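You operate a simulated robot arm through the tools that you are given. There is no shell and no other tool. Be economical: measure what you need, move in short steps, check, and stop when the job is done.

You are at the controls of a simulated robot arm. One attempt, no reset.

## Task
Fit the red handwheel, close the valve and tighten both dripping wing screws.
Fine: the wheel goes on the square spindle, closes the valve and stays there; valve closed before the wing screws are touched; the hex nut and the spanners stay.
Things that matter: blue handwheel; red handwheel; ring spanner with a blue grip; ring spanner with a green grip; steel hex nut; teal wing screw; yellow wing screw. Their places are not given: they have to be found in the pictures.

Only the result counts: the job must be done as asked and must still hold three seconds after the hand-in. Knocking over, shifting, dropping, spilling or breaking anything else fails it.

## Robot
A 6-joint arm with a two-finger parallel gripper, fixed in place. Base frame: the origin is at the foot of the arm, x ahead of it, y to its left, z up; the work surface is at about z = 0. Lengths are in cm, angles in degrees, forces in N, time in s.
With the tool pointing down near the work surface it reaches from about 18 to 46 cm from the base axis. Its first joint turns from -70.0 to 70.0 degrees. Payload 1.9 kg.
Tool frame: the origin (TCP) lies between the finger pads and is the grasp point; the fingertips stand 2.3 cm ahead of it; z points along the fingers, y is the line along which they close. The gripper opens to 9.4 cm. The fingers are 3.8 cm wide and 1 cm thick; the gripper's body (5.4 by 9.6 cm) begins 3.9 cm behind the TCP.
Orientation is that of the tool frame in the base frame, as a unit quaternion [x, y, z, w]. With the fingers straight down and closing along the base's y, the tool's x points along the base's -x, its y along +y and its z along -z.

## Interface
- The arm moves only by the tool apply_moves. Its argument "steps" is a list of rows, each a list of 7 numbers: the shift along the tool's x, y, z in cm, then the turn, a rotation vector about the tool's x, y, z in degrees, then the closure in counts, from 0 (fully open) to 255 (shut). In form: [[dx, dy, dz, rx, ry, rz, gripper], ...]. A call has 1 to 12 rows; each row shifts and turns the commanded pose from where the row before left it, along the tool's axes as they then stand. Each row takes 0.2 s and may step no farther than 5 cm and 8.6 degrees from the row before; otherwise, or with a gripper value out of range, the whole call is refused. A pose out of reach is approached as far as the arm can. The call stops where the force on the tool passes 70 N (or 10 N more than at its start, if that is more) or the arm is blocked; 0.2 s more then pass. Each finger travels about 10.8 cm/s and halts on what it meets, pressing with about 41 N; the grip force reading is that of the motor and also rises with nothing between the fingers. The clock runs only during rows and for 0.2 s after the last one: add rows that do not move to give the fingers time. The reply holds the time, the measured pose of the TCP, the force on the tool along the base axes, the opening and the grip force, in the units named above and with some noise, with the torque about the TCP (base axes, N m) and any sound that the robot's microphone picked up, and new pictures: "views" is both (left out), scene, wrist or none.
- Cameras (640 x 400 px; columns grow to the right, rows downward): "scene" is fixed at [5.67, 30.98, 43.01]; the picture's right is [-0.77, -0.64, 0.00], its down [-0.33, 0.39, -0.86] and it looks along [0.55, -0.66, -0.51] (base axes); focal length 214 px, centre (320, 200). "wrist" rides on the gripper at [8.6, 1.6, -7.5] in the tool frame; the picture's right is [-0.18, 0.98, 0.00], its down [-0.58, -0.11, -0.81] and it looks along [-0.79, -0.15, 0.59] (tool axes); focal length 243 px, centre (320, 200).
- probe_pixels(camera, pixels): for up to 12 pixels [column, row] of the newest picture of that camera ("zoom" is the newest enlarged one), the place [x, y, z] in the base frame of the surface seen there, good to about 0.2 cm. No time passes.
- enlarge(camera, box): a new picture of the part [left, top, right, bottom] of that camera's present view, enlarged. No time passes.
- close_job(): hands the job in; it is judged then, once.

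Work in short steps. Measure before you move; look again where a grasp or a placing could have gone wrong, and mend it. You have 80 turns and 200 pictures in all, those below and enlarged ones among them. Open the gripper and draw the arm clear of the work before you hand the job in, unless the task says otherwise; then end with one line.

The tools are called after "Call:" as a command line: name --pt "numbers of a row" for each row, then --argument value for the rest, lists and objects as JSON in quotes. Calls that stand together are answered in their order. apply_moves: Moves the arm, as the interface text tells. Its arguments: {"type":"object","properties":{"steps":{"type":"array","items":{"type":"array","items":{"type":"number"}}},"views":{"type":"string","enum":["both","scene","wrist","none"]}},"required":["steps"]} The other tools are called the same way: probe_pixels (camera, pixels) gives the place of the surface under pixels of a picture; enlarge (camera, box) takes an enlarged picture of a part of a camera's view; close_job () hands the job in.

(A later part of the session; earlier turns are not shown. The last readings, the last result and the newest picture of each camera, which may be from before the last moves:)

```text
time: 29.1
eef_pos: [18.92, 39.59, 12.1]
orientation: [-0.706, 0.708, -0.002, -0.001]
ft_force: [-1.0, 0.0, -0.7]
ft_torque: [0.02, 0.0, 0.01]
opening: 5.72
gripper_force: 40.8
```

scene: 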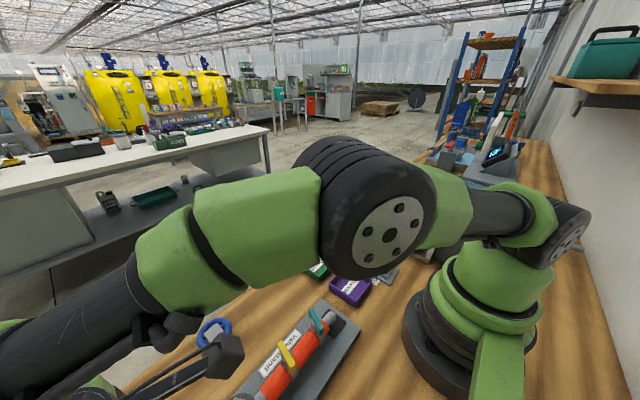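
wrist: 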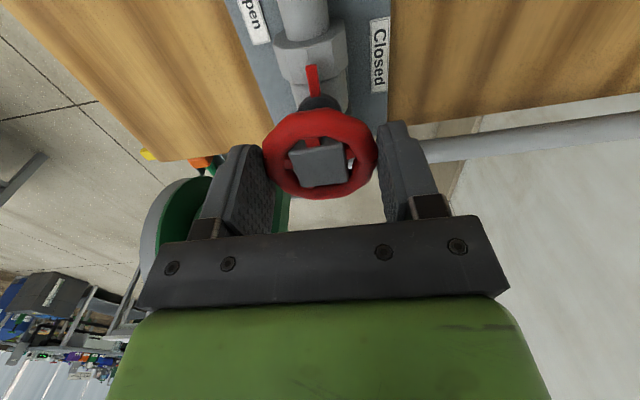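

No contact force at z 12.1; I continue downward in small steps.

Call:
apply_moves --pt "0 0 0.2 0 0 0 255" --pt "0 0 0.2 0 0 0 255" --pt "0 0 0.15 0 0 0 255" --pt "0 0 0 0 0 0 255" --views "wrist"

Call:
enlarge --camera "wrist" --box '[250, 50, 410, 210]'

```text
time: 30.1
eef_pos: [19.02, 39.61, 11.55]
orientation: [-0.706, 0.709, -0.003, -0.001]
ft_force: [-0.1, -2.8, 0.3]
ft_torque: [-0.13, 0.04, -0.02]
opening: 5.74
gripper_force: 41.0
```

wrist: 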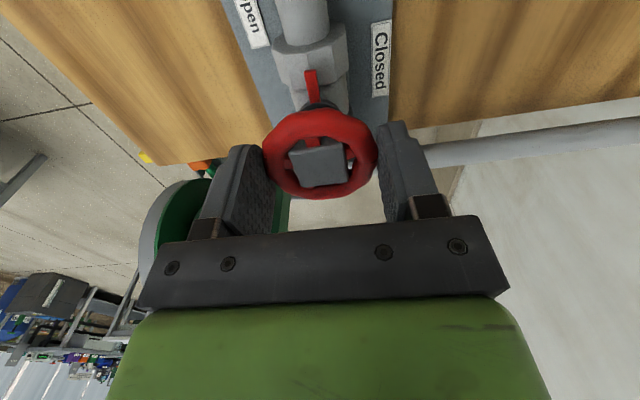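

```text
2.50 times, centred on (330, 130) of wrist
```

zoom: 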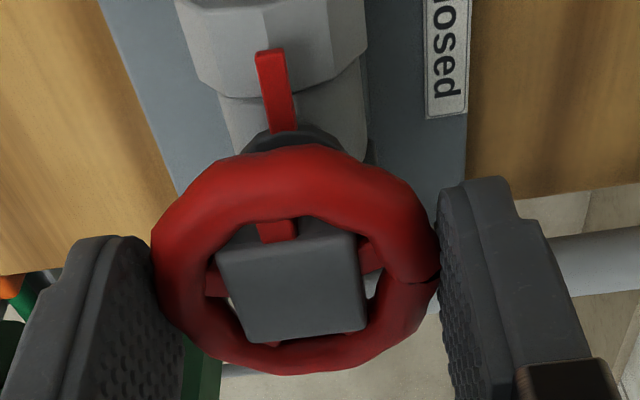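

A slight −2.8 N lateral force with no axial one suggests the socket is on the spindle. I ease back 0.06 in y and continue down.

Call:
apply_moves --pt "0.06 0 0.15 0 0 0 255" --pt "0 0 0.2 0 0 0 255" --pt "0 0 0.2 0 0 0 255" --pt "0 0 0 0 0 0 255" --views "none"

```text
time: 31.1
eef_pos: [19.07, 39.55, 11.04]
orientation: [-0.707, 0.708, -0.004, 0.0]
ft_force: [0.0, 0.6, -0.6]
ft_torque: [0.01, 0.03, -0.04]
opening: 5.74
gripper_force: 41.1
```

Call:
apply_moves --pt "0 0 0.15 0 0 0 255" --pt "0 0 0.1 0 0 0 255" --pt "0 0 0.1 0 0 0 255" --pt "0 0 0 0 0 0 255" --views "wrist"

```text
time: 32.1
eef_pos: [19.1, 39.45, 10.64]
orientation: [-0.706, 0.708, -0.003, 0.001]
ft_force: [-0.7, -4.0, 12.9]
ft_torque: [-0.15, 0.09, 0.01]
opening: 5.75
gripper_force: 40.6
```

wrist: 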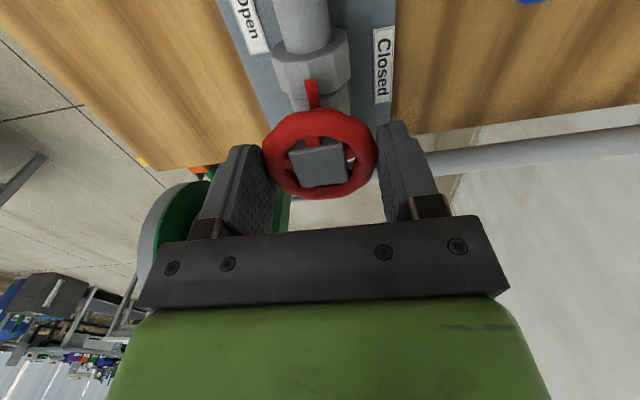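

Axial 12.9 N at z 10.64: seated on the disc. I now turn clockwise (tool rz +) in 8° steps, first 40°.

Call:
apply_moves --pt "0 0 -0.05 0 0 8 255" --pt "0 0 0 0 0 8 255" --pt "0 0 0 0 0 8 255" --pt "0 0 0 0 0 8 255" --pt "0 0 0 0 0 8 255" --pt "0 0 0 0 0 0 255"

```text
time: 33.5
eef_pos: [18.95, 39.46, 10.7]
orientation: [-0.421, 0.907, -0.002, 0.001]
ft_force: [2.0, 0.4, 5.4]
ft_torque: [-0.07, 0.02, -0.02]
opening: 5.75
gripper_force: 41.0
```

scene: 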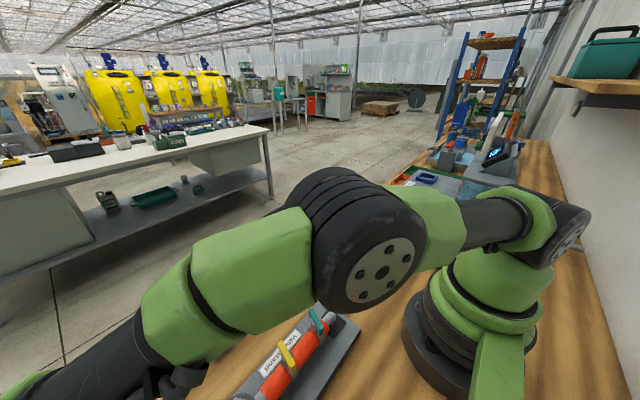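
wrist: 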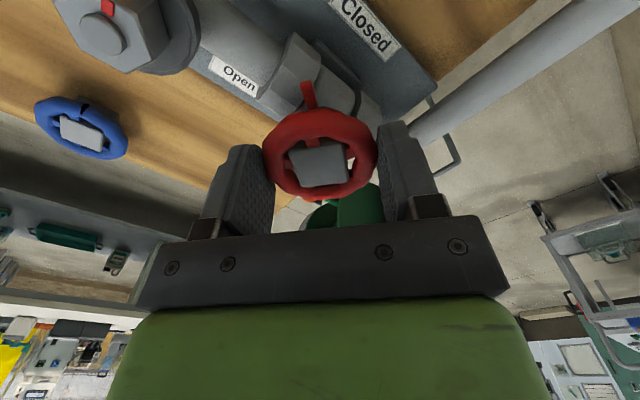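

The pointer turns along with the wheel (still at (308,92) in the tool view). I continue to about 88°, then creep.

Call:
apply_moves --pt "0 0 0 0 0 8 255" --pt "0 0 0 0 0 8 255" --pt "0 0 0 0 0 8 255" --pt "0 0 0 0 0 8 255" --pt "0 0 0 0 0 8 255" --pt "0 0 0 0 0 4 255" --pt "0 0 0 0 0 0 255"

```text
time: 35.1
eef_pos: [18.94, 39.43, 10.7]
orientation: [-0.05, 0.999, -0.002, 0.003]
ft_force: [-6.6, -1.1, 7.5]
ft_torque: [0.05, 0.28, -0.02]
opening: 5.73
gripper_force: 40.9
```

scene: 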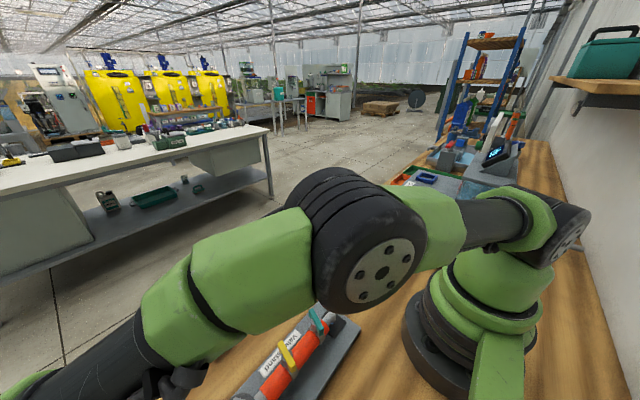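
wrist: 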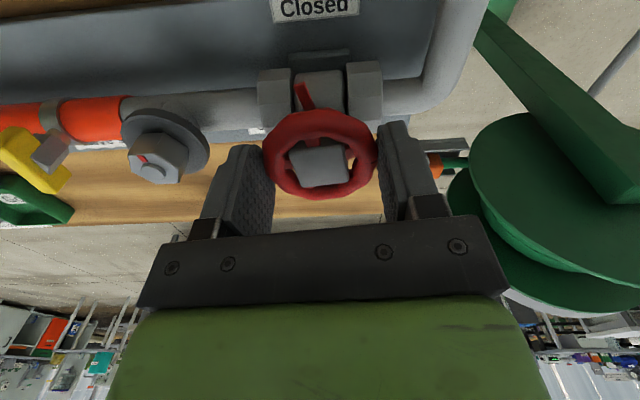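

Turned ~84°; no stop torque yet. I creep on by 3° steps.

Call:
apply_moves --pt "0 0 0 0 0 3 255" --pt "0 0 0 0 0 3 255" --pt "0 0 0 0 0 0 255" --views "wrist"

Call:
enlarge --camera "wrist" --box '[240, 0, 400, 200]'

```text
time: 35.9
eef_pos: [19.08, 39.48, 10.6]
orientation: [0.001, 1.0, -0.003, 0.002]
ft_force: [-10.7, 2.3, 2.4]
ft_torque: [0.12, 0.32, 0.08]
opening: 5.75
gripper_force: 40.5
```

wrist: 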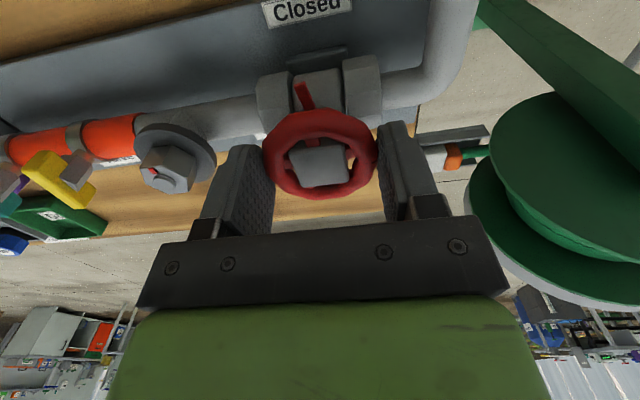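

```text
2.00 times, centred on (320, 100) of wrist
```

zoom: 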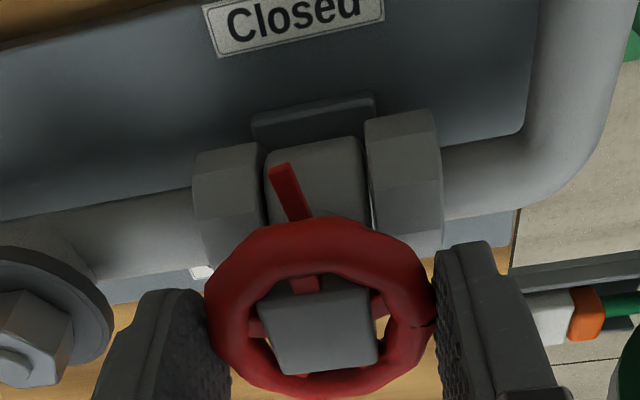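

Turned 90° with torque now rising slightly, but the pointer seems to lag. I probe its direction.

Call:
probe_pixels --camera "zoom" --pixels '[[279, 172], [300, 213], [290, 195], [318, 315], [265, 318], [365, 300], [290, 370], [372, 360]]'

```text
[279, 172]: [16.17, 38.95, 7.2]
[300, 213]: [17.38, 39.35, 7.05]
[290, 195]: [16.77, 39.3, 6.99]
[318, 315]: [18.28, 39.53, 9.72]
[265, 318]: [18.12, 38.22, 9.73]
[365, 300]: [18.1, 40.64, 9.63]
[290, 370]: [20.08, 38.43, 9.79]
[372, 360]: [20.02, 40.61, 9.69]
```

The pointer is at about 80° of 90°. I keep turning in small steps until the stop is felt.

Call:
apply_moves --pt "0 0 0 0 0 4 255" --pt "0 0 0 0 0 4 255" --pt "0 0 0 0 0 0 255" --views "wrist"

Call:
enlarge --camera "wrist" --box '[240, 0, 400, 200]'

```text
time: 36.7
eef_pos: [19.1, 39.56, 10.62]
orientation: [0.072, 0.997, -0.001, 0.001]
ft_force: [-10.2, 4.1, -1.6]
ft_torque: [0.15, 0.33, 0.03]
opening: 5.74
gripper_force: 41.2
```

wrist: 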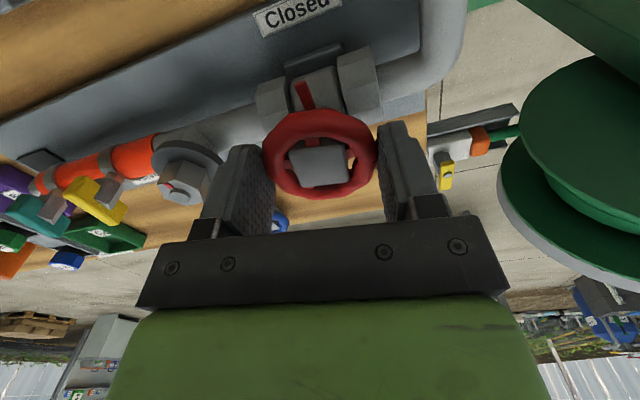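

```text
2.00 times, centred on (320, 100) of wrist
```

zoom: 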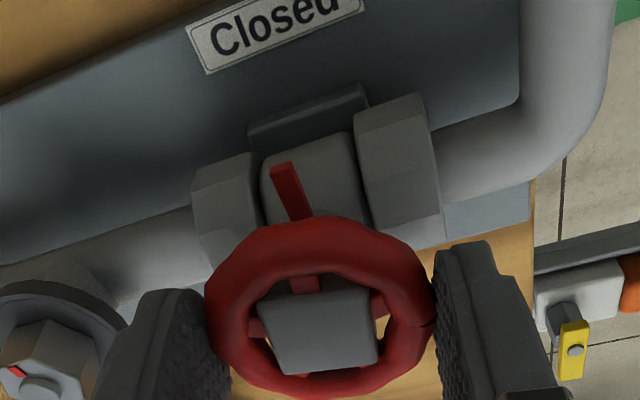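

Call:
probe_pixels --camera "zoom" --pixels '[[280, 170], [285, 180], [302, 212], [292, 192]]'

Call:
apply_moves --pt "0 0 0 0 0 3 255" --pt "0 0 0 0 0 0 255" --views "wrist"

Call:
enlarge --camera "wrist" --box '[240, 0, 400, 200]'

```text
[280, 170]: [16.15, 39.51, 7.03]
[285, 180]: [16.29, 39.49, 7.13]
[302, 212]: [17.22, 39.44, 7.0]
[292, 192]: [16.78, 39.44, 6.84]
```

```text
time: 37.3
eef_pos: [18.96, 39.53, 10.6]
orientation: [0.097, 0.995, -0.002, 0.002]
ft_force: [-11.4, 4.0, -1.0]
ft_torque: [0.12, 0.39, 0.08]
opening: 5.75
gripper_force: 41.2
```

wrist: 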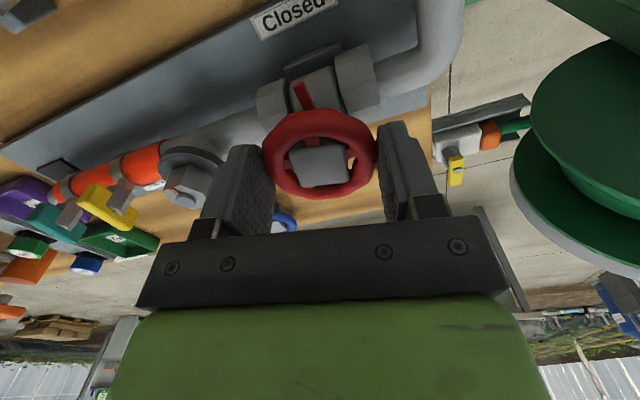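

```text
2.00 times, centred on (320, 100) of wrist
```

zoom: 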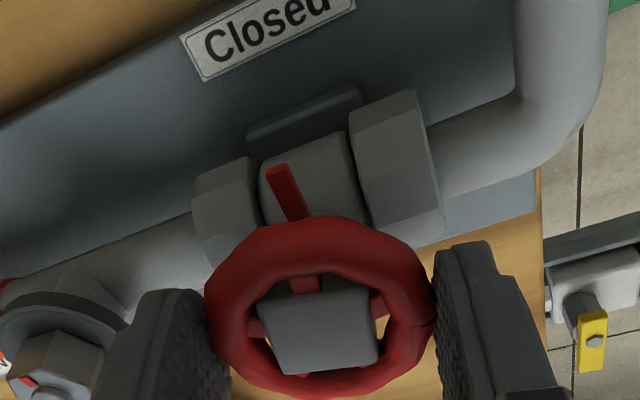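

Call:
probe_pixels --camera "zoom" --pixels '[[276, 170], [282, 180], [298, 212], [288, 192]]'

Call:
apply_moves --pt "0 0 0 0 0 4 255" --pt "0 0 0 0 0 0 255" --views "wrist"

Call:
enlarge --camera "wrist" --box '[240, 0, 400, 200]'

```text
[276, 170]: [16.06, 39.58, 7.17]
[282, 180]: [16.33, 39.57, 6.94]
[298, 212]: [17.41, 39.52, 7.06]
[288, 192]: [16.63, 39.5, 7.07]
```

```text
time: 37.9
eef_pos: [18.95, 39.45, 10.62]
orientation: [0.133, 0.991, -0.002, 0.002]
ft_force: [-15.3, 6.2, -1.6]
ft_torque: [0.17, 0.48, 0.08]
opening: 5.74
gripper_force: 41.0
```

wrist: 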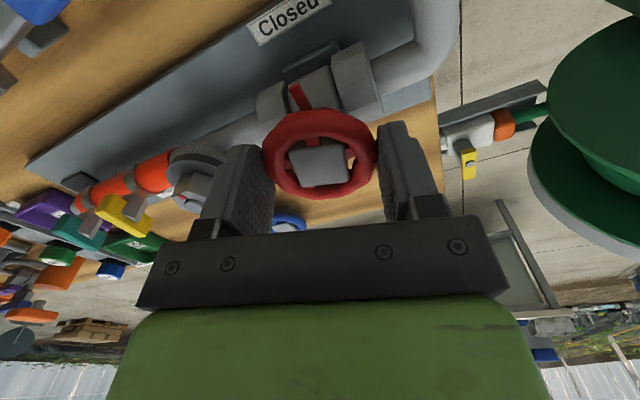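

```text
2.00 times, centred on (320, 100) of wrist
```

zoom: 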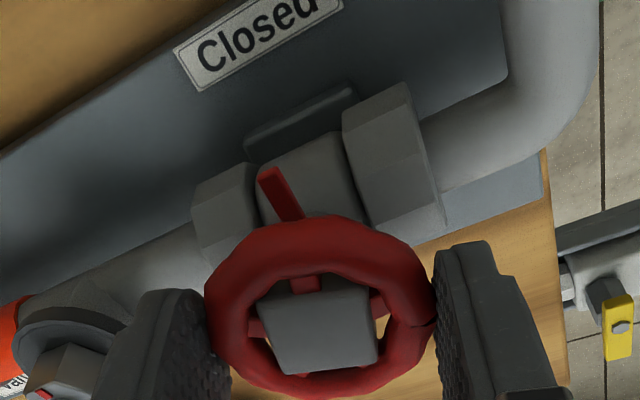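

The pointer no longer follows: it rests at the stop, aligned with −x ("Closed"). I relax the twist a little, open to 6.8 cm and lift straight up.

Call:
apply_moves --pt "0 0 0 0 0 -3 255" --pt "0 0 0 0 0 0 70" --pt "0 0 0 0 0 0 70" --pt "0 0 -1.5 0 0 0 70" --pt "0 0 -2.5 0 0 0 70" --pt "0 0 -2 0 0 0 70" --pt "0 0 0 0 0 0 70" --views "wrist"

Call:
enlarge --camera "wrist" --box '[230, 20, 410, 180]'

```text
time: 39.5
eef_pos: [18.88, 39.58, 16.74]
orientation: [0.107, 0.994, -0.001, 0.003]
ft_force: [-0.6, 0.0, 0.0]
ft_torque: [0.02, 0.02, -0.01]
opening: 6.82
gripper_force: 0.1
```

wrist: 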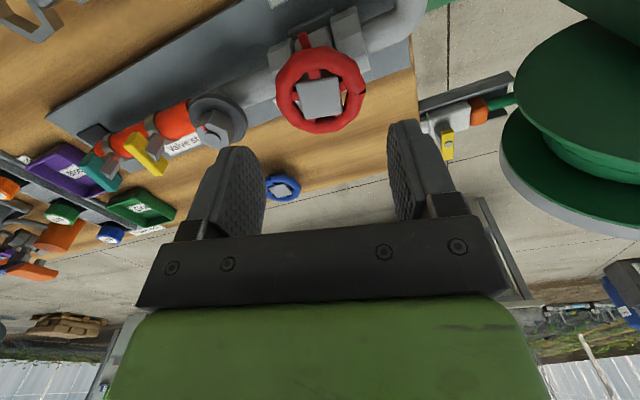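

```text
2.50 times, centred on (320, 100) of wrist
```

zoom: 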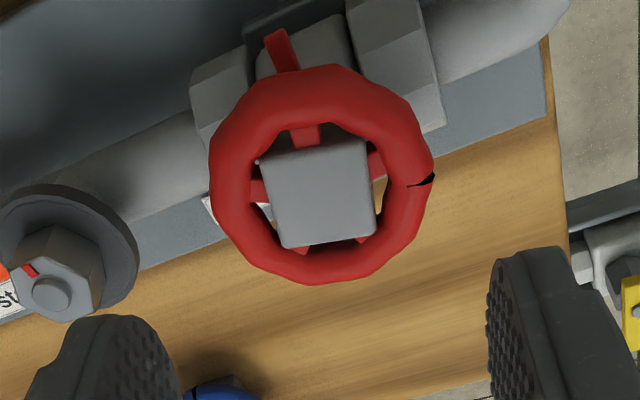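

The wheel sits on the spindle with the pointer toward "Closed". Next I yaw back and move over the wing screws to inspect them; I also probe the pointer.

Call:
probe_pixels --camera "zoom" --pixels '[[273, 36], [277, 45], [288, 66], [280, 55], [318, 195]]'

Call:
apply_moves --pt "0 0 -2 0 0 -6.2 70" --pt "0 0 -1 0 0 -6.2 70" --pt "0 -4.5 0 0 0 0 70" --pt "0 -4.5 0 0 0 0 70" --pt "0 -4.5 0 0 0 0 70" --pt "1 -4.5 0 0 0 0 70" --pt "0 0 0 0 0 0 70"

```text
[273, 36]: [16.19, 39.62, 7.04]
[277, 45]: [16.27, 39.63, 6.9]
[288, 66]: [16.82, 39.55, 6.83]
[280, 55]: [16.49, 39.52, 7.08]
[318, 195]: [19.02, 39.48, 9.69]
```

```text
time: 41.1
eef_pos: [17.95, 21.69, 19.69]
orientation: [-0.001, 1.0, -0.002, 0.002]
ft_force: [0.0, -0.2, 0.1]
ft_torque: [0.01, 0.0, 0.01]
opening: 6.82
gripper_force: 0.1
```

scene: 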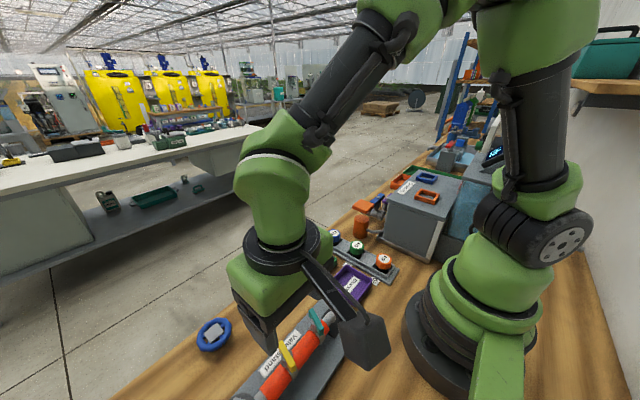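
wrist: 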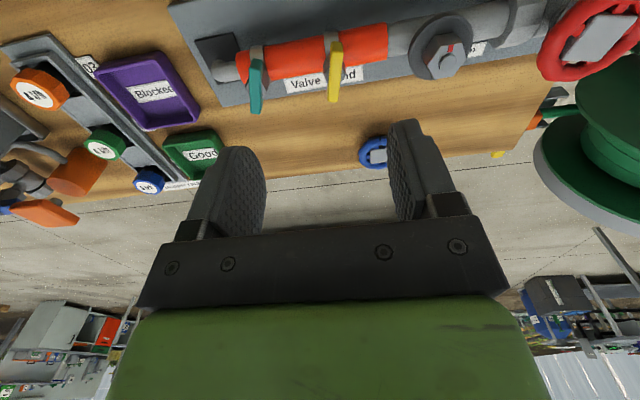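

Call:
enlarge --camera "wrist" --box '[200, 10, 400, 130]'

Call:
enlarge --camera "scene" --box '[260, 290, 350, 390]'

Call:
probe_pixels --camera "wrist" --pixels '[[257, 65], [256, 90], [255, 108], [336, 48], [334, 75], [333, 97], [257, 50], [336, 40]]'

```text
3.20 times, centred on (300, 70) of wrist
```

zoom: 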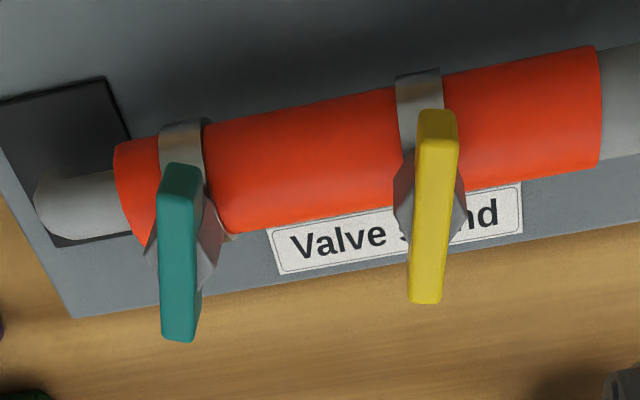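

```text
4.00 times, centred on (305, 340) of scene
```

zoom: 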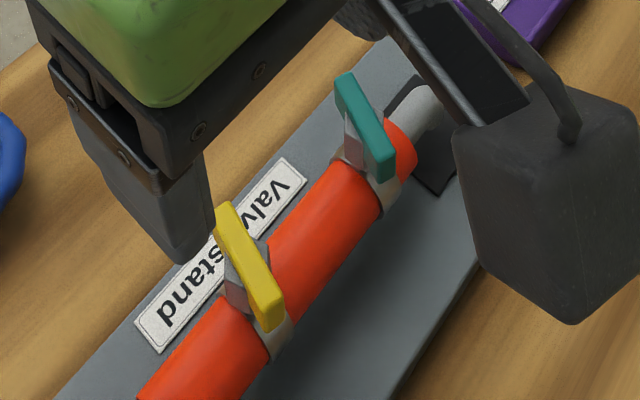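

```text
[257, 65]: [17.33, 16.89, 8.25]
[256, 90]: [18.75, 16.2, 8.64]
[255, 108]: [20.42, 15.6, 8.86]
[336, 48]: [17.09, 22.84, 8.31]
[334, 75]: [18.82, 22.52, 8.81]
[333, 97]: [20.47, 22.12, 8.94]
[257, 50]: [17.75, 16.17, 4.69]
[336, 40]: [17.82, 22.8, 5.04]
```

Both wings are plates on vertical screws. I probe heights in the scene enlargement to know the plate's depth and the hex below.

Call:
probe_pixels --camera "zoom" --pixels '[[365, 115], [345, 100], [378, 160], [385, 175], [352, 150], [355, 128], [235, 280], [270, 325], [245, 270], [258, 252], [225, 215], [262, 245]]'

Call:
enlarge --camera "scene" --box '[300, 300, 340, 345]'

```text
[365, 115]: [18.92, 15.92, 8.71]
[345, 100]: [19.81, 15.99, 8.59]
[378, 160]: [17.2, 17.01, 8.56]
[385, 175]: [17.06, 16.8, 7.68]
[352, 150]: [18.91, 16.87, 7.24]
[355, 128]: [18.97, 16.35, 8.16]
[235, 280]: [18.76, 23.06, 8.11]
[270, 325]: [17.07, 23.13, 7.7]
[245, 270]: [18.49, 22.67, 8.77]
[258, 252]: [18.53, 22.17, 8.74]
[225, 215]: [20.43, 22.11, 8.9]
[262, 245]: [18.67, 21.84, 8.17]
```

```text
8.89 times, centred on (320, 322) of scene
```

zoom: 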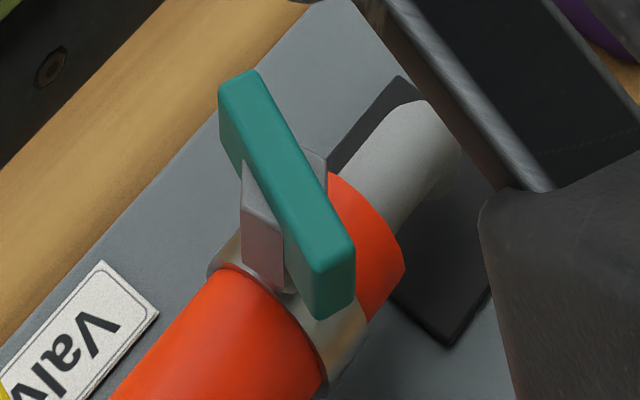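

The plates span z≈7.6–8.7 with a hex reaching ≈8.15. Yellow: centre (18.7,22.55), long axis at 168°. I align above it and lower to z 13.

Call:
apply_moves --pt "-0.75 0.86 2 0 0 6 150" --pt "0 0 2.5 0 0 5.7 150" --pt "0 0 2.2 0 0 0 150" --pt "0 0 0 0 0 0 150" --views "wrist"

Call:
enlarge --camera "wrist" --box '[240, 60, 400, 200]'

```text
time: 42.1
eef_pos: [18.73, 22.41, 13.0]
orientation: [0.1, 0.995, -0.001, 0.002]
ft_force: [-0.8, 0.0, -0.5]
ft_torque: [0.0, 0.03, 0.02]
opening: 3.9
gripper_force: 0.1
```

wrist: 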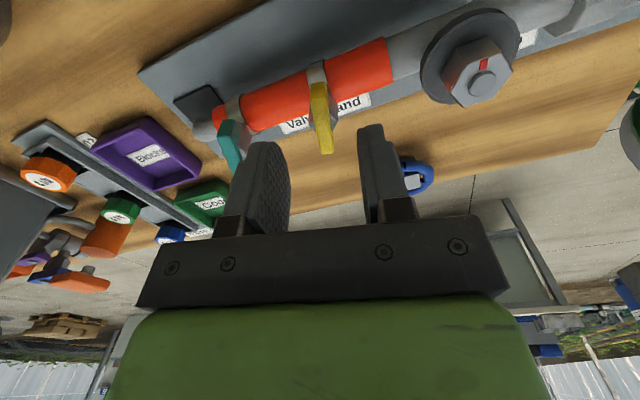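

```text
2.86 times, centred on (320, 130) of wrist
```

zoom: 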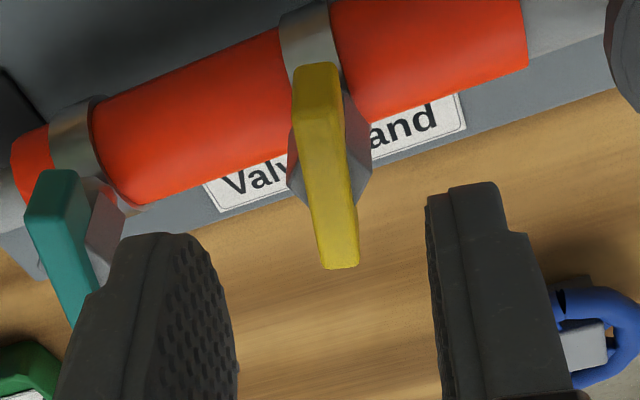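

The plate is nearly aligned; residual ~4° and 0.15 cm. I correct, descend so the tips reach z ≈8.2, and close.

Call:
apply_moves --pt "0 0.15 1.0 0 0 4 150" --pt "0 0 0.8 0 0 0 150" --pt "0 0 0.65 0 0 0 150" --pt "0 0 0 0 0 0 150" --views "wrist"

Call:
enlarge --camera "wrist" --box '[240, 80, 400, 220]'

```text
time: 43.1
eef_pos: [18.84, 22.53, 10.54]
orientation: [0.135, 0.991, -0.001, 0.003]
ft_force: [-0.6, 0.7, -0.1]
ft_torque: [-0.02, 0.02, -0.03]
opening: 3.88
gripper_force: 0.1
```

wrist: 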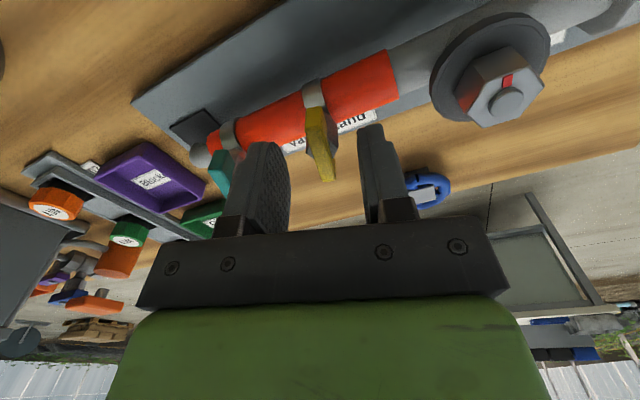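

```text
2.86 times, centred on (320, 150) of wrist
```

zoom: 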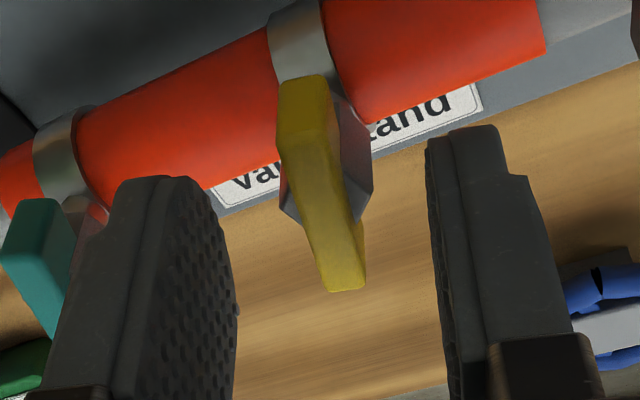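

Aligned. I close on the top of the plate.

Call:
apply_moves --pt "0 0 0 0 0 0 200" --pt "0 0 0 0 0 0 255" --pt "0 0 0 0 0 0 255" --pt "0 0 0 0 0 0 255" --views "wrist"

```text
time: 44.1
eef_pos: [18.82, 22.48, 10.62]
orientation: [0.134, 0.991, -0.002, 0.003]
ft_force: [6.0, 14.4, -13.4]
ft_torque: [0.33, -0.03, 0.03]
opening: 0.88
gripper_force: 44.9
```

wrist: 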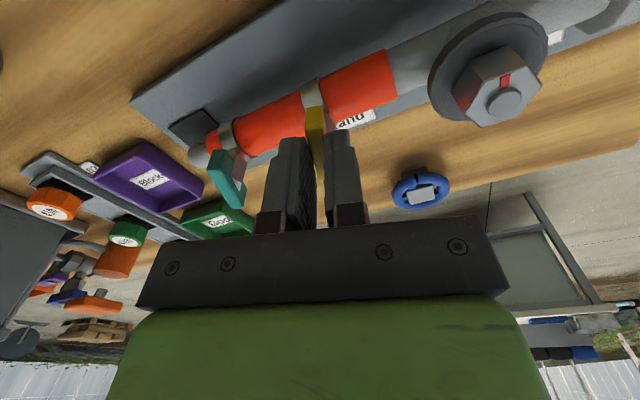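

Gripped (0.88 cm) with a 14 N sideways load; I shift 0.1 toward +y and begin turning clockwise.

Call:
apply_moves --pt "0 0.1 0 0 0 0 255" --pt "0 0 0 0 0 6 255" --pt "0 0 0 0 0 6 255" --pt "0 0 0 0 0 6 255" --pt "0 0 0 0 0 0 255" --views "wrist"

```text
time: 45.3
eef_pos: [18.92, 22.59, 10.46]
orientation: [0.289, 0.957, 0.0, 0.002]
ft_force: [11.2, 11.5, -22.1]
ft_torque: [0.82, 0.71, 0.0]
opening: 0.88
gripper_force: 45.2
```

wrist: 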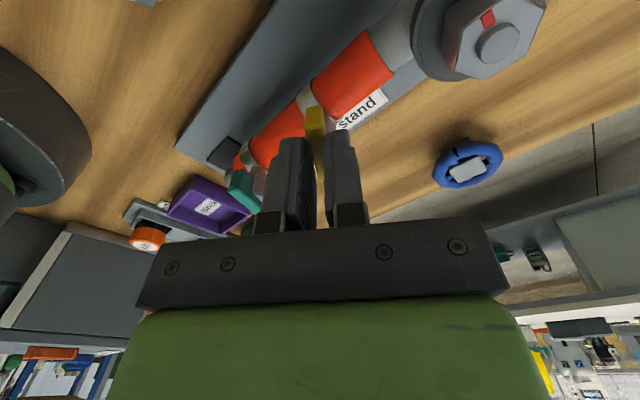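

The plate turns with the tool; the downward pull (−22 N) suggests the screw advances. I follow down 0.1 and continue.

Call:
apply_moves --pt "0 0 0.1 0 0 0 255" --pt "0 0 0 0 0 6 255" --pt "0 0 0 0 0 6 255" --pt "0 0 0 0 0 0 255" --views "wrist"

```text
time: 46.3
eef_pos: [18.97, 22.59, 10.57]
orientation: [0.388, 0.922, 0.0, 0.003]
ft_force: [4.7, -2.3, 33.5]
ft_torque: [-0.27, -0.3, -0.02]
opening: 0.88
gripper_force: 45.0
```

wrist: 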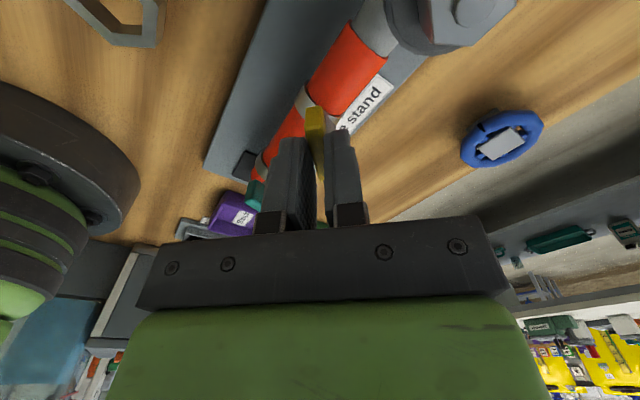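

That overshot slightly (+33 N), so I rise 0.06 and keep turning.

Call:
apply_moves --pt "0 0 -0.06 0 0 0 255" --pt "0 0 0 0 0 7 255" --pt "0 0 0 0 0 7 255" --pt "0 0 0 0 0 7 255" --pt "0 0 0 0 0 0 255" --views "both"

```text
time: 47.5
eef_pos: [19.02, 22.59, 10.6]
orientation: [0.549, 0.836, 0.002, 0.002]
ft_force: [14.6, 19.6, -4.1]
ft_torque: [-0.76, -0.77, 0.04]
opening: 0.89
gripper_force: 44.9
```

scene: 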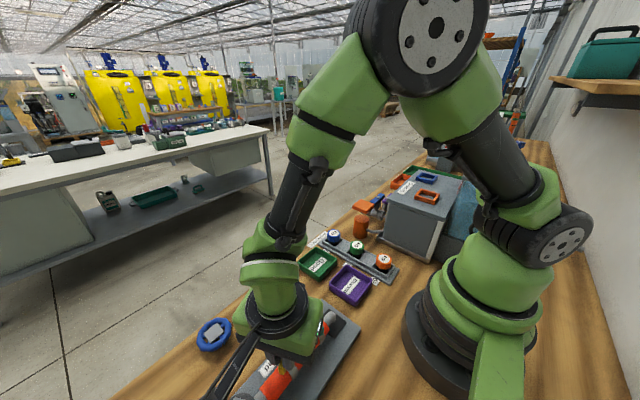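
wrist: 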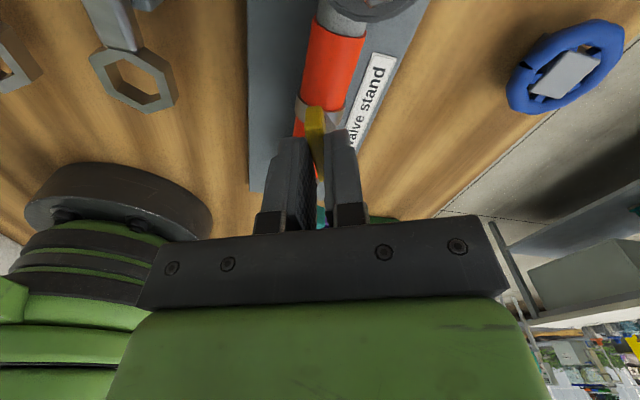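

Turned ~51° so far with no stop yet. I relieve the lateral load slightly and turn on.

Call:
apply_moves --pt "0.05 0.08 0 0 0 7 255" --pt "0 0 0 0 0 7 255" --pt "0 0 0 0 0 7 255" --pt "0 0 0 0 0 0 255" --views "wrist"

```text
time: 48.5
eef_pos: [19.01, 22.78, 10.57]
orientation: [0.692, 0.722, 0.001, 0.003]
ft_force: [20.7, 11.0, 3.0]
ft_torque: [-0.9, -0.42, 0.04]
opening: 0.88
gripper_force: 45.4
```

wrist: 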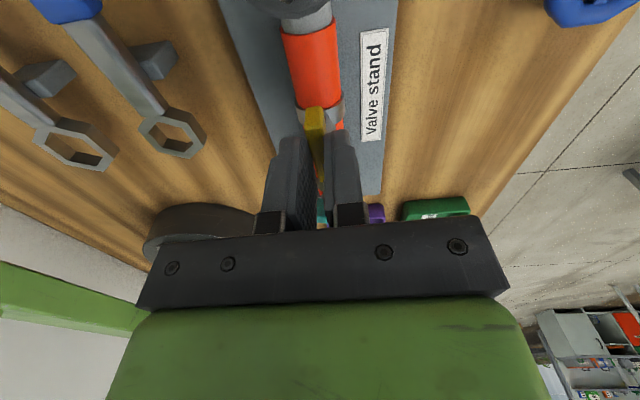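

Turned ~72°, still no stop. I shift 0.08 along tool y and continue.

Call:
apply_moves --pt "0 0.08 0 0 0 6 255" --pt "0 0 0 0 0 6 255" --pt "0 0 0 0 0 6 255" --pt "0 0 0 0 0 0 255" --views "wrist"

```text
time: 49.5
eef_pos: [19.09, 22.6, 10.66]
orientation: [0.795, 0.607, 0.002, 0.003]
ft_force: [12.2, 17.8, -7.0]
ft_torque: [-0.39, 0.07, 1.95]
opening: 1.69
gripper_force: 45.2
```

wrist: 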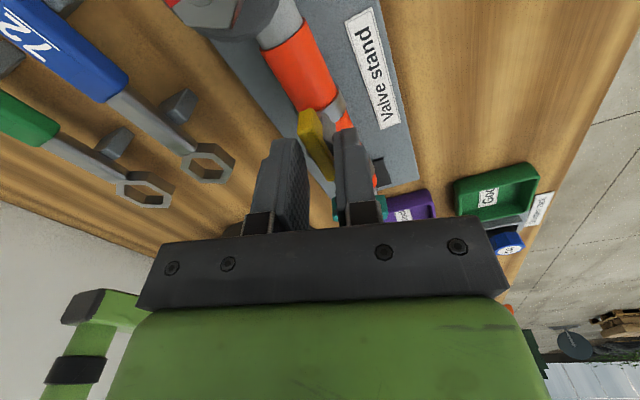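

The torque jumped to 1.95 N·m and the plate stopped following: the yellow screw is at its stop. I open without turning back and lift straight up.

Call:
apply_moves --pt "0 0 0 0 0 0 150" --pt "0 0 0 0 0 0 130" --pt "0 0 -2 0 0 0 130" --pt "0 0 -3 0 0 0 130" --pt "0 0 -3 0 0 0 130" --pt "0 0 0 0 0 0 130" --views "wrist"

Call:
enlarge --camera "wrist" --box '[220, 0, 460, 160]'

```text
time: 50.9
eef_pos: [18.93, 22.67, 18.68]
orientation: [0.796, 0.605, -0.001, 0.003]
ft_force: [-0.2, 0.2, 0.0]
ft_torque: [0.05, 0.0, -0.02]
opening: 4.6
gripper_force: 0.0
```

wrist: 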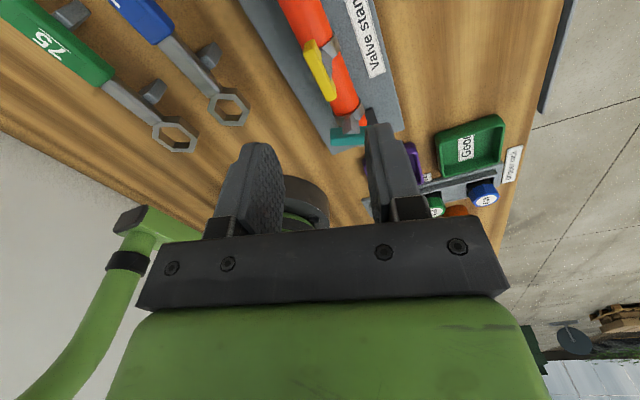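

```text
2.50 times, centred on (340, 80) of wrist
```

zoom: 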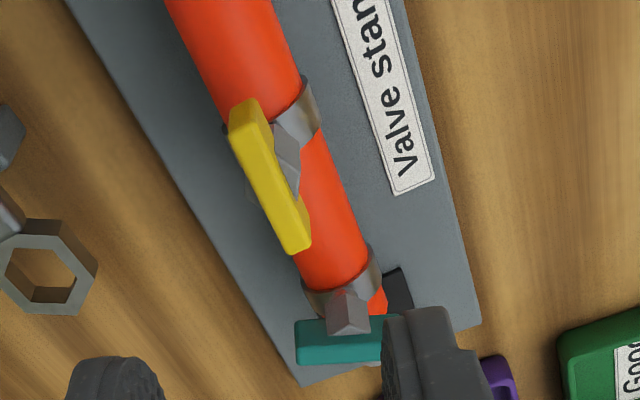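

Yellow now lies along the pipe. I probe it, then rotate the tool back toward yaw 156° for the teal screw.

Call:
probe_pixels --camera "zoom" --pixels '[[243, 115], [268, 180], [295, 240], [322, 340], [345, 310]]'

Call:
apply_moves --pt "0 0 0 0 0 -8.2 130" --pt "0 0 0 0 0 -8.2 130" --pt "0 0 0 0 0 -8.2 130" --pt "0 0 0 0 0 -8.2 130" --pt "0 0 0 0 0 -8.2 130" --pt "0 0 0 0 0 -8.2 130" --pt "0 0 0 0 0 -8.2 130" --pt "0 0 0 0 0 -8.2 130" --pt "0 0 0 0 0 -8.2 130" --pt "0 0 0 0 0 -8.2 130" --pt "-1.2 -3 0 0 0 0 130" --pt "-1.1 -3 0 0 0 0 130" --views "none"

Call:
apply_moves --pt "0 0 2.5 0 0 0 150" --pt "0 0 2.5 0 0 0 150" --pt "0 0 0 0 0 0 150" --views "wrist"

Call:
enlarge --camera "wrist" --box '[240, 60, 400, 200]'

```text
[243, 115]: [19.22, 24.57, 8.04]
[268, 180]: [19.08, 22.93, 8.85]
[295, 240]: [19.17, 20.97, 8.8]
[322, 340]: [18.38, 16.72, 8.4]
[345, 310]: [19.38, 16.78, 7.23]
```

```text
time: 53.5
eef_pos: [18.66, 16.24, 18.66]
orientation: [0.202, 0.979, -0.002, 0.002]
ft_force: [0.4, -0.2, -0.4]
ft_torque: [0.0, 0.0, 0.0]
opening: 4.6
gripper_force: 0.0
```

```text
time: 54.3
eef_pos: [18.75, 16.27, 13.61]
orientation: [0.204, 0.979, -0.001, 0.003]
ft_force: [0.1, -0.9, 0.0]
ft_torque: [0.02, -0.01, -0.01]
opening: 3.9
gripper_force: 0.0
```

wrist: 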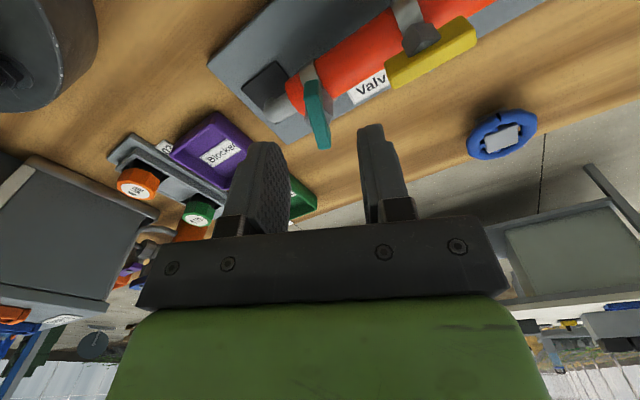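

```text
2.86 times, centred on (320, 130) of wrist
```

zoom: 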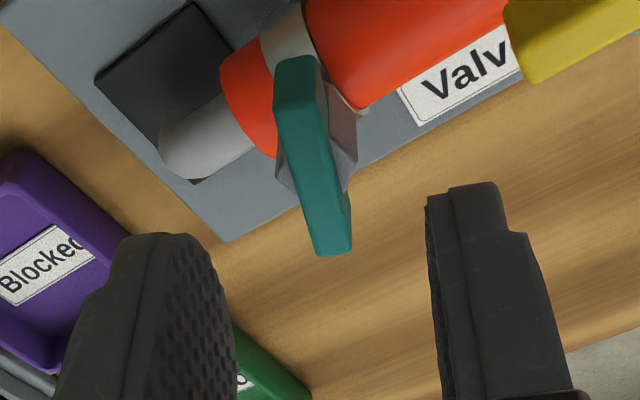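

Teal is aligned with the tool (centre line within ~1 px); I shift 0.3 outward along the plate and descend to z ≈10.55, then close.

Call:
apply_moves --pt "-0.3 0 1.2 0 0 0 150" --pt "0 0 1.2 0 0 0 150" --pt "0 0 0.66 0 0 0 150" --pt "0 0 0 0 0 0 150" --views "wrist"

Call:
enlarge --camera "wrist" --box '[240, 80, 400, 220]'

```text
time: 55.3
eef_pos: [19.0, 16.21, 10.65]
orientation: [0.204, 0.979, -0.001, 0.003]
ft_force: [-0.4, 0.6, 0.5]
ft_torque: [-0.05, 0.0, -0.01]
opening: 3.87
gripper_force: 0.1
```

wrist: 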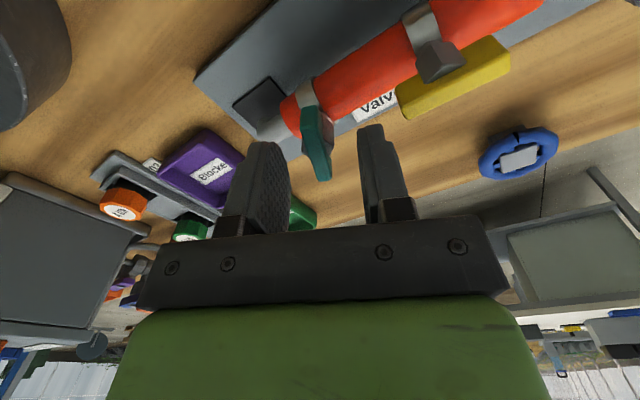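

```text
2.86 times, centred on (320, 150) of wrist
```

zoom: 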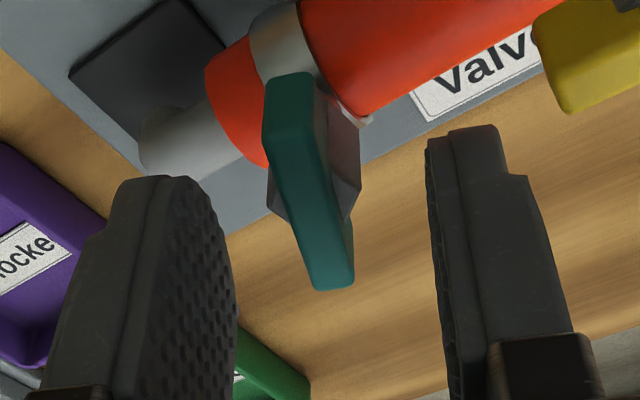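

I shift 0.08 toward tool −y and close on the teal plate.

Call:
apply_moves --pt "0 -0.08 0.05 0 0 0 200" --pt "0 0 0 0 0 0 255" --pt "0 0 0 0 0 0 255" --pt "0 0 0 0 0 0 255" --views "none"

```text
time: 56.3
eef_pos: [19.01, 16.03, 10.4]
orientation: [0.205, 0.979, -0.003, 0.003]
ft_force: [-6.0, -18.2, 53.9]
ft_torque: [-0.25, 0.21, 0.0]
opening: 0.89
gripper_force: 44.8
```

Gripped at 0.89 cm but pressing down 54 N; I rise 0.1 and shift 0.1, then start turning.

Call:
apply_moves --pt "0 -0.1 -0.1 0 0 0 255" --pt "0 0 0 0 0 7 255" --pt "0 0 0 0 0 7 255" --pt "0 0 0 0 0 0 255" --views "none"

```text
time: 57.3
eef_pos: [18.96, 15.94, 10.5]
orientation: [0.321, 0.947, -0.001, 0.003]
ft_force: [3.5, 20.1, -31.7]
ft_torque: [0.44, 0.08, -0.05]
opening: 0.91
gripper_force: 45.1
```

Call:
apply_moves --pt "0 0.06 0.05 0 0 0 255" --pt "0 0 0 0 0 7 255" --pt "0 0 0 0 0 7 255" --pt "0 0 0 0 0 7 255" --pt "0 0 0 0 0 0 255" --views "wrist"

```text
time: 58.5
eef_pos: [18.94, 16.0, 10.69]
orientation: [0.489, 0.872, -0.001, 0.002]
ft_force: [9.9, -7.2, 14.5]
ft_torque: [-1.05, -0.72, 0.02]
opening: 0.87
gripper_force: 44.9
```

wrist: 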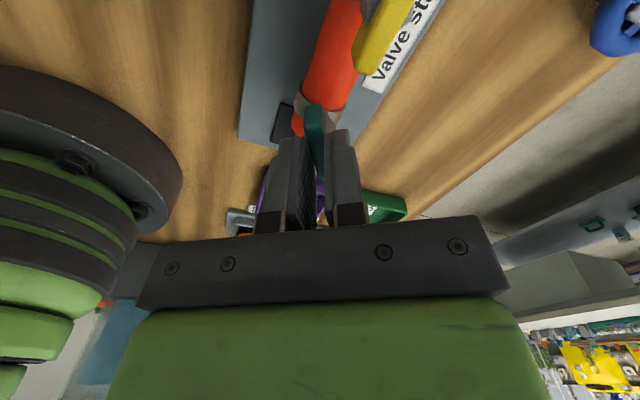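

The teal plate follows (yaw ~121°). I turn on.

Call:
apply_moves --pt "0 0 0 0 0 7 255" --pt "0 0 0 0 0 7 255" --pt "0 0 0 0 0 7 255" --pt "0 0 0 0 0 0 255" --views "none"

```text
time: 59.5
eef_pos: [18.92, 16.13, 10.56]
orientation: [0.64, 0.768, 0.001, 0.003]
ft_force: [22.9, -20.8, 24.4]
ft_torque: [-0.41, -0.38, -0.01]
opening: 0.89
gripper_force: 44.9
```

Yaw ~100°, no stop yet; I relieve lateral load and continue.

Call:
apply_moves --pt "-0.08 0.08 -0.04 0 0 6 255" --pt "0 0 0 0 0 6 255" --pt "0 0 0 0 0 6 255" --pt "0 0 0 0 0 0 255" --views "wrist"

```text
time: 60.5
eef_pos: [18.95, 15.94, 10.55]
orientation: [0.751, 0.66, 0.0, 0.003]
ft_force: [-11.5, 26.7, -9.5]
ft_torque: [0.76, 0.33, 1.78]
opening: 1.23
gripper_force: 45.1
```

wrist: 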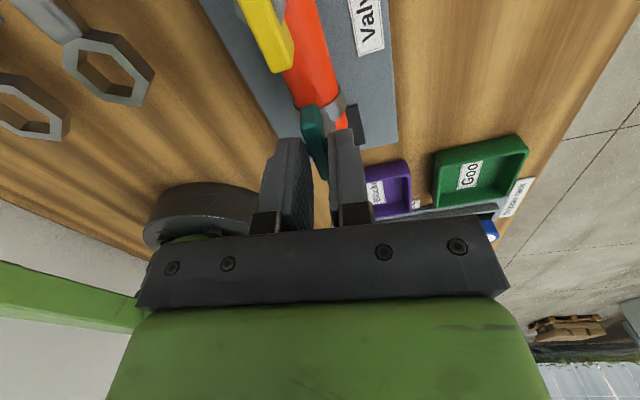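

Torque 1.78 N·m and the jaws forced to 1.23 cm: stop reached. I give 5° more for firmness, then open and lift.

Call:
apply_moves --pt "0 0 0 0 0 5 255" --pt "0 0 0 0 0 0 255" --views "none"

Call:
apply_moves --pt "0 0 0 0 0 0 150" --pt "0 0 0 0 0 0 130" --pt "0 0 -2 0 0 0 130" --pt "0 0 -3 0 0 0 130" --pt "0 0 -3 0 0 0 130" --pt "0 0 -3 0 0 0 130" --pt "0 0 0 0 0 0 130"

Call:
enlarge --camera "wrist" --box '[220, 0, 460, 160]'

```text
time: 61.1
eef_pos: [18.95, 15.9, 10.46]
orientation: [0.779, 0.627, 0.0, 0.003]
ft_force: [-16.4, 22.6, -15.2]
ft_torque: [0.42, 0.32, 1.66]
opening: 1.59
gripper_force: 45.3
```

```text
time: 62.7
eef_pos: [18.96, 15.84, 21.65]
orientation: [0.78, 0.626, 0.0, 0.003]
ft_force: [-0.2, 0.2, -0.2]
ft_torque: [-0.02, -0.03, -0.03]
opening: 4.59
gripper_force: 0.1
```

scene: 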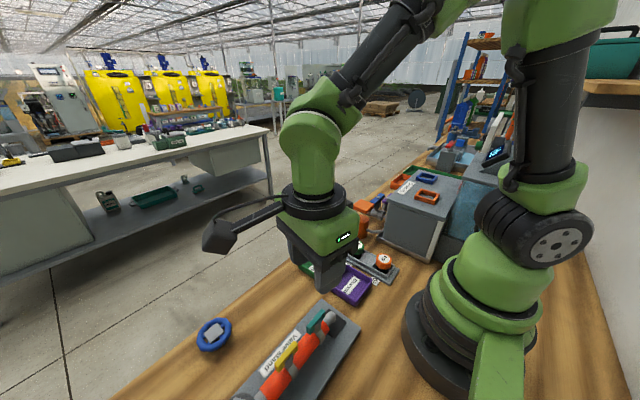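
wrist: 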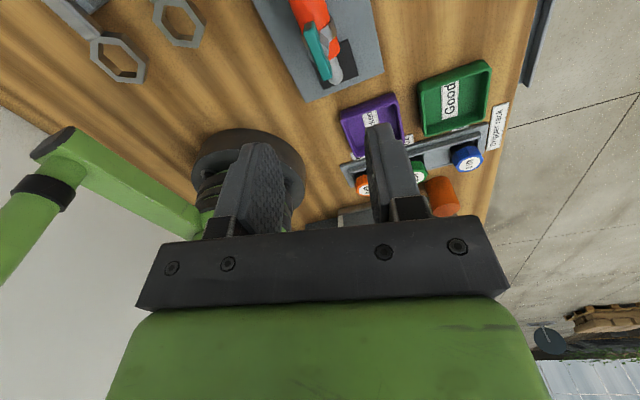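

```text
2.50 times, centred on (340, 80) of wrist
```

zoom: 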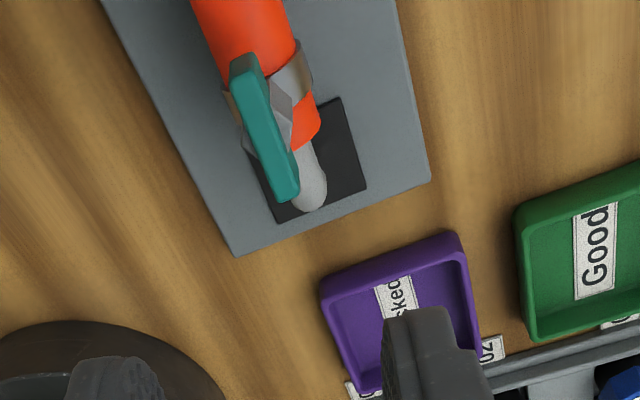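

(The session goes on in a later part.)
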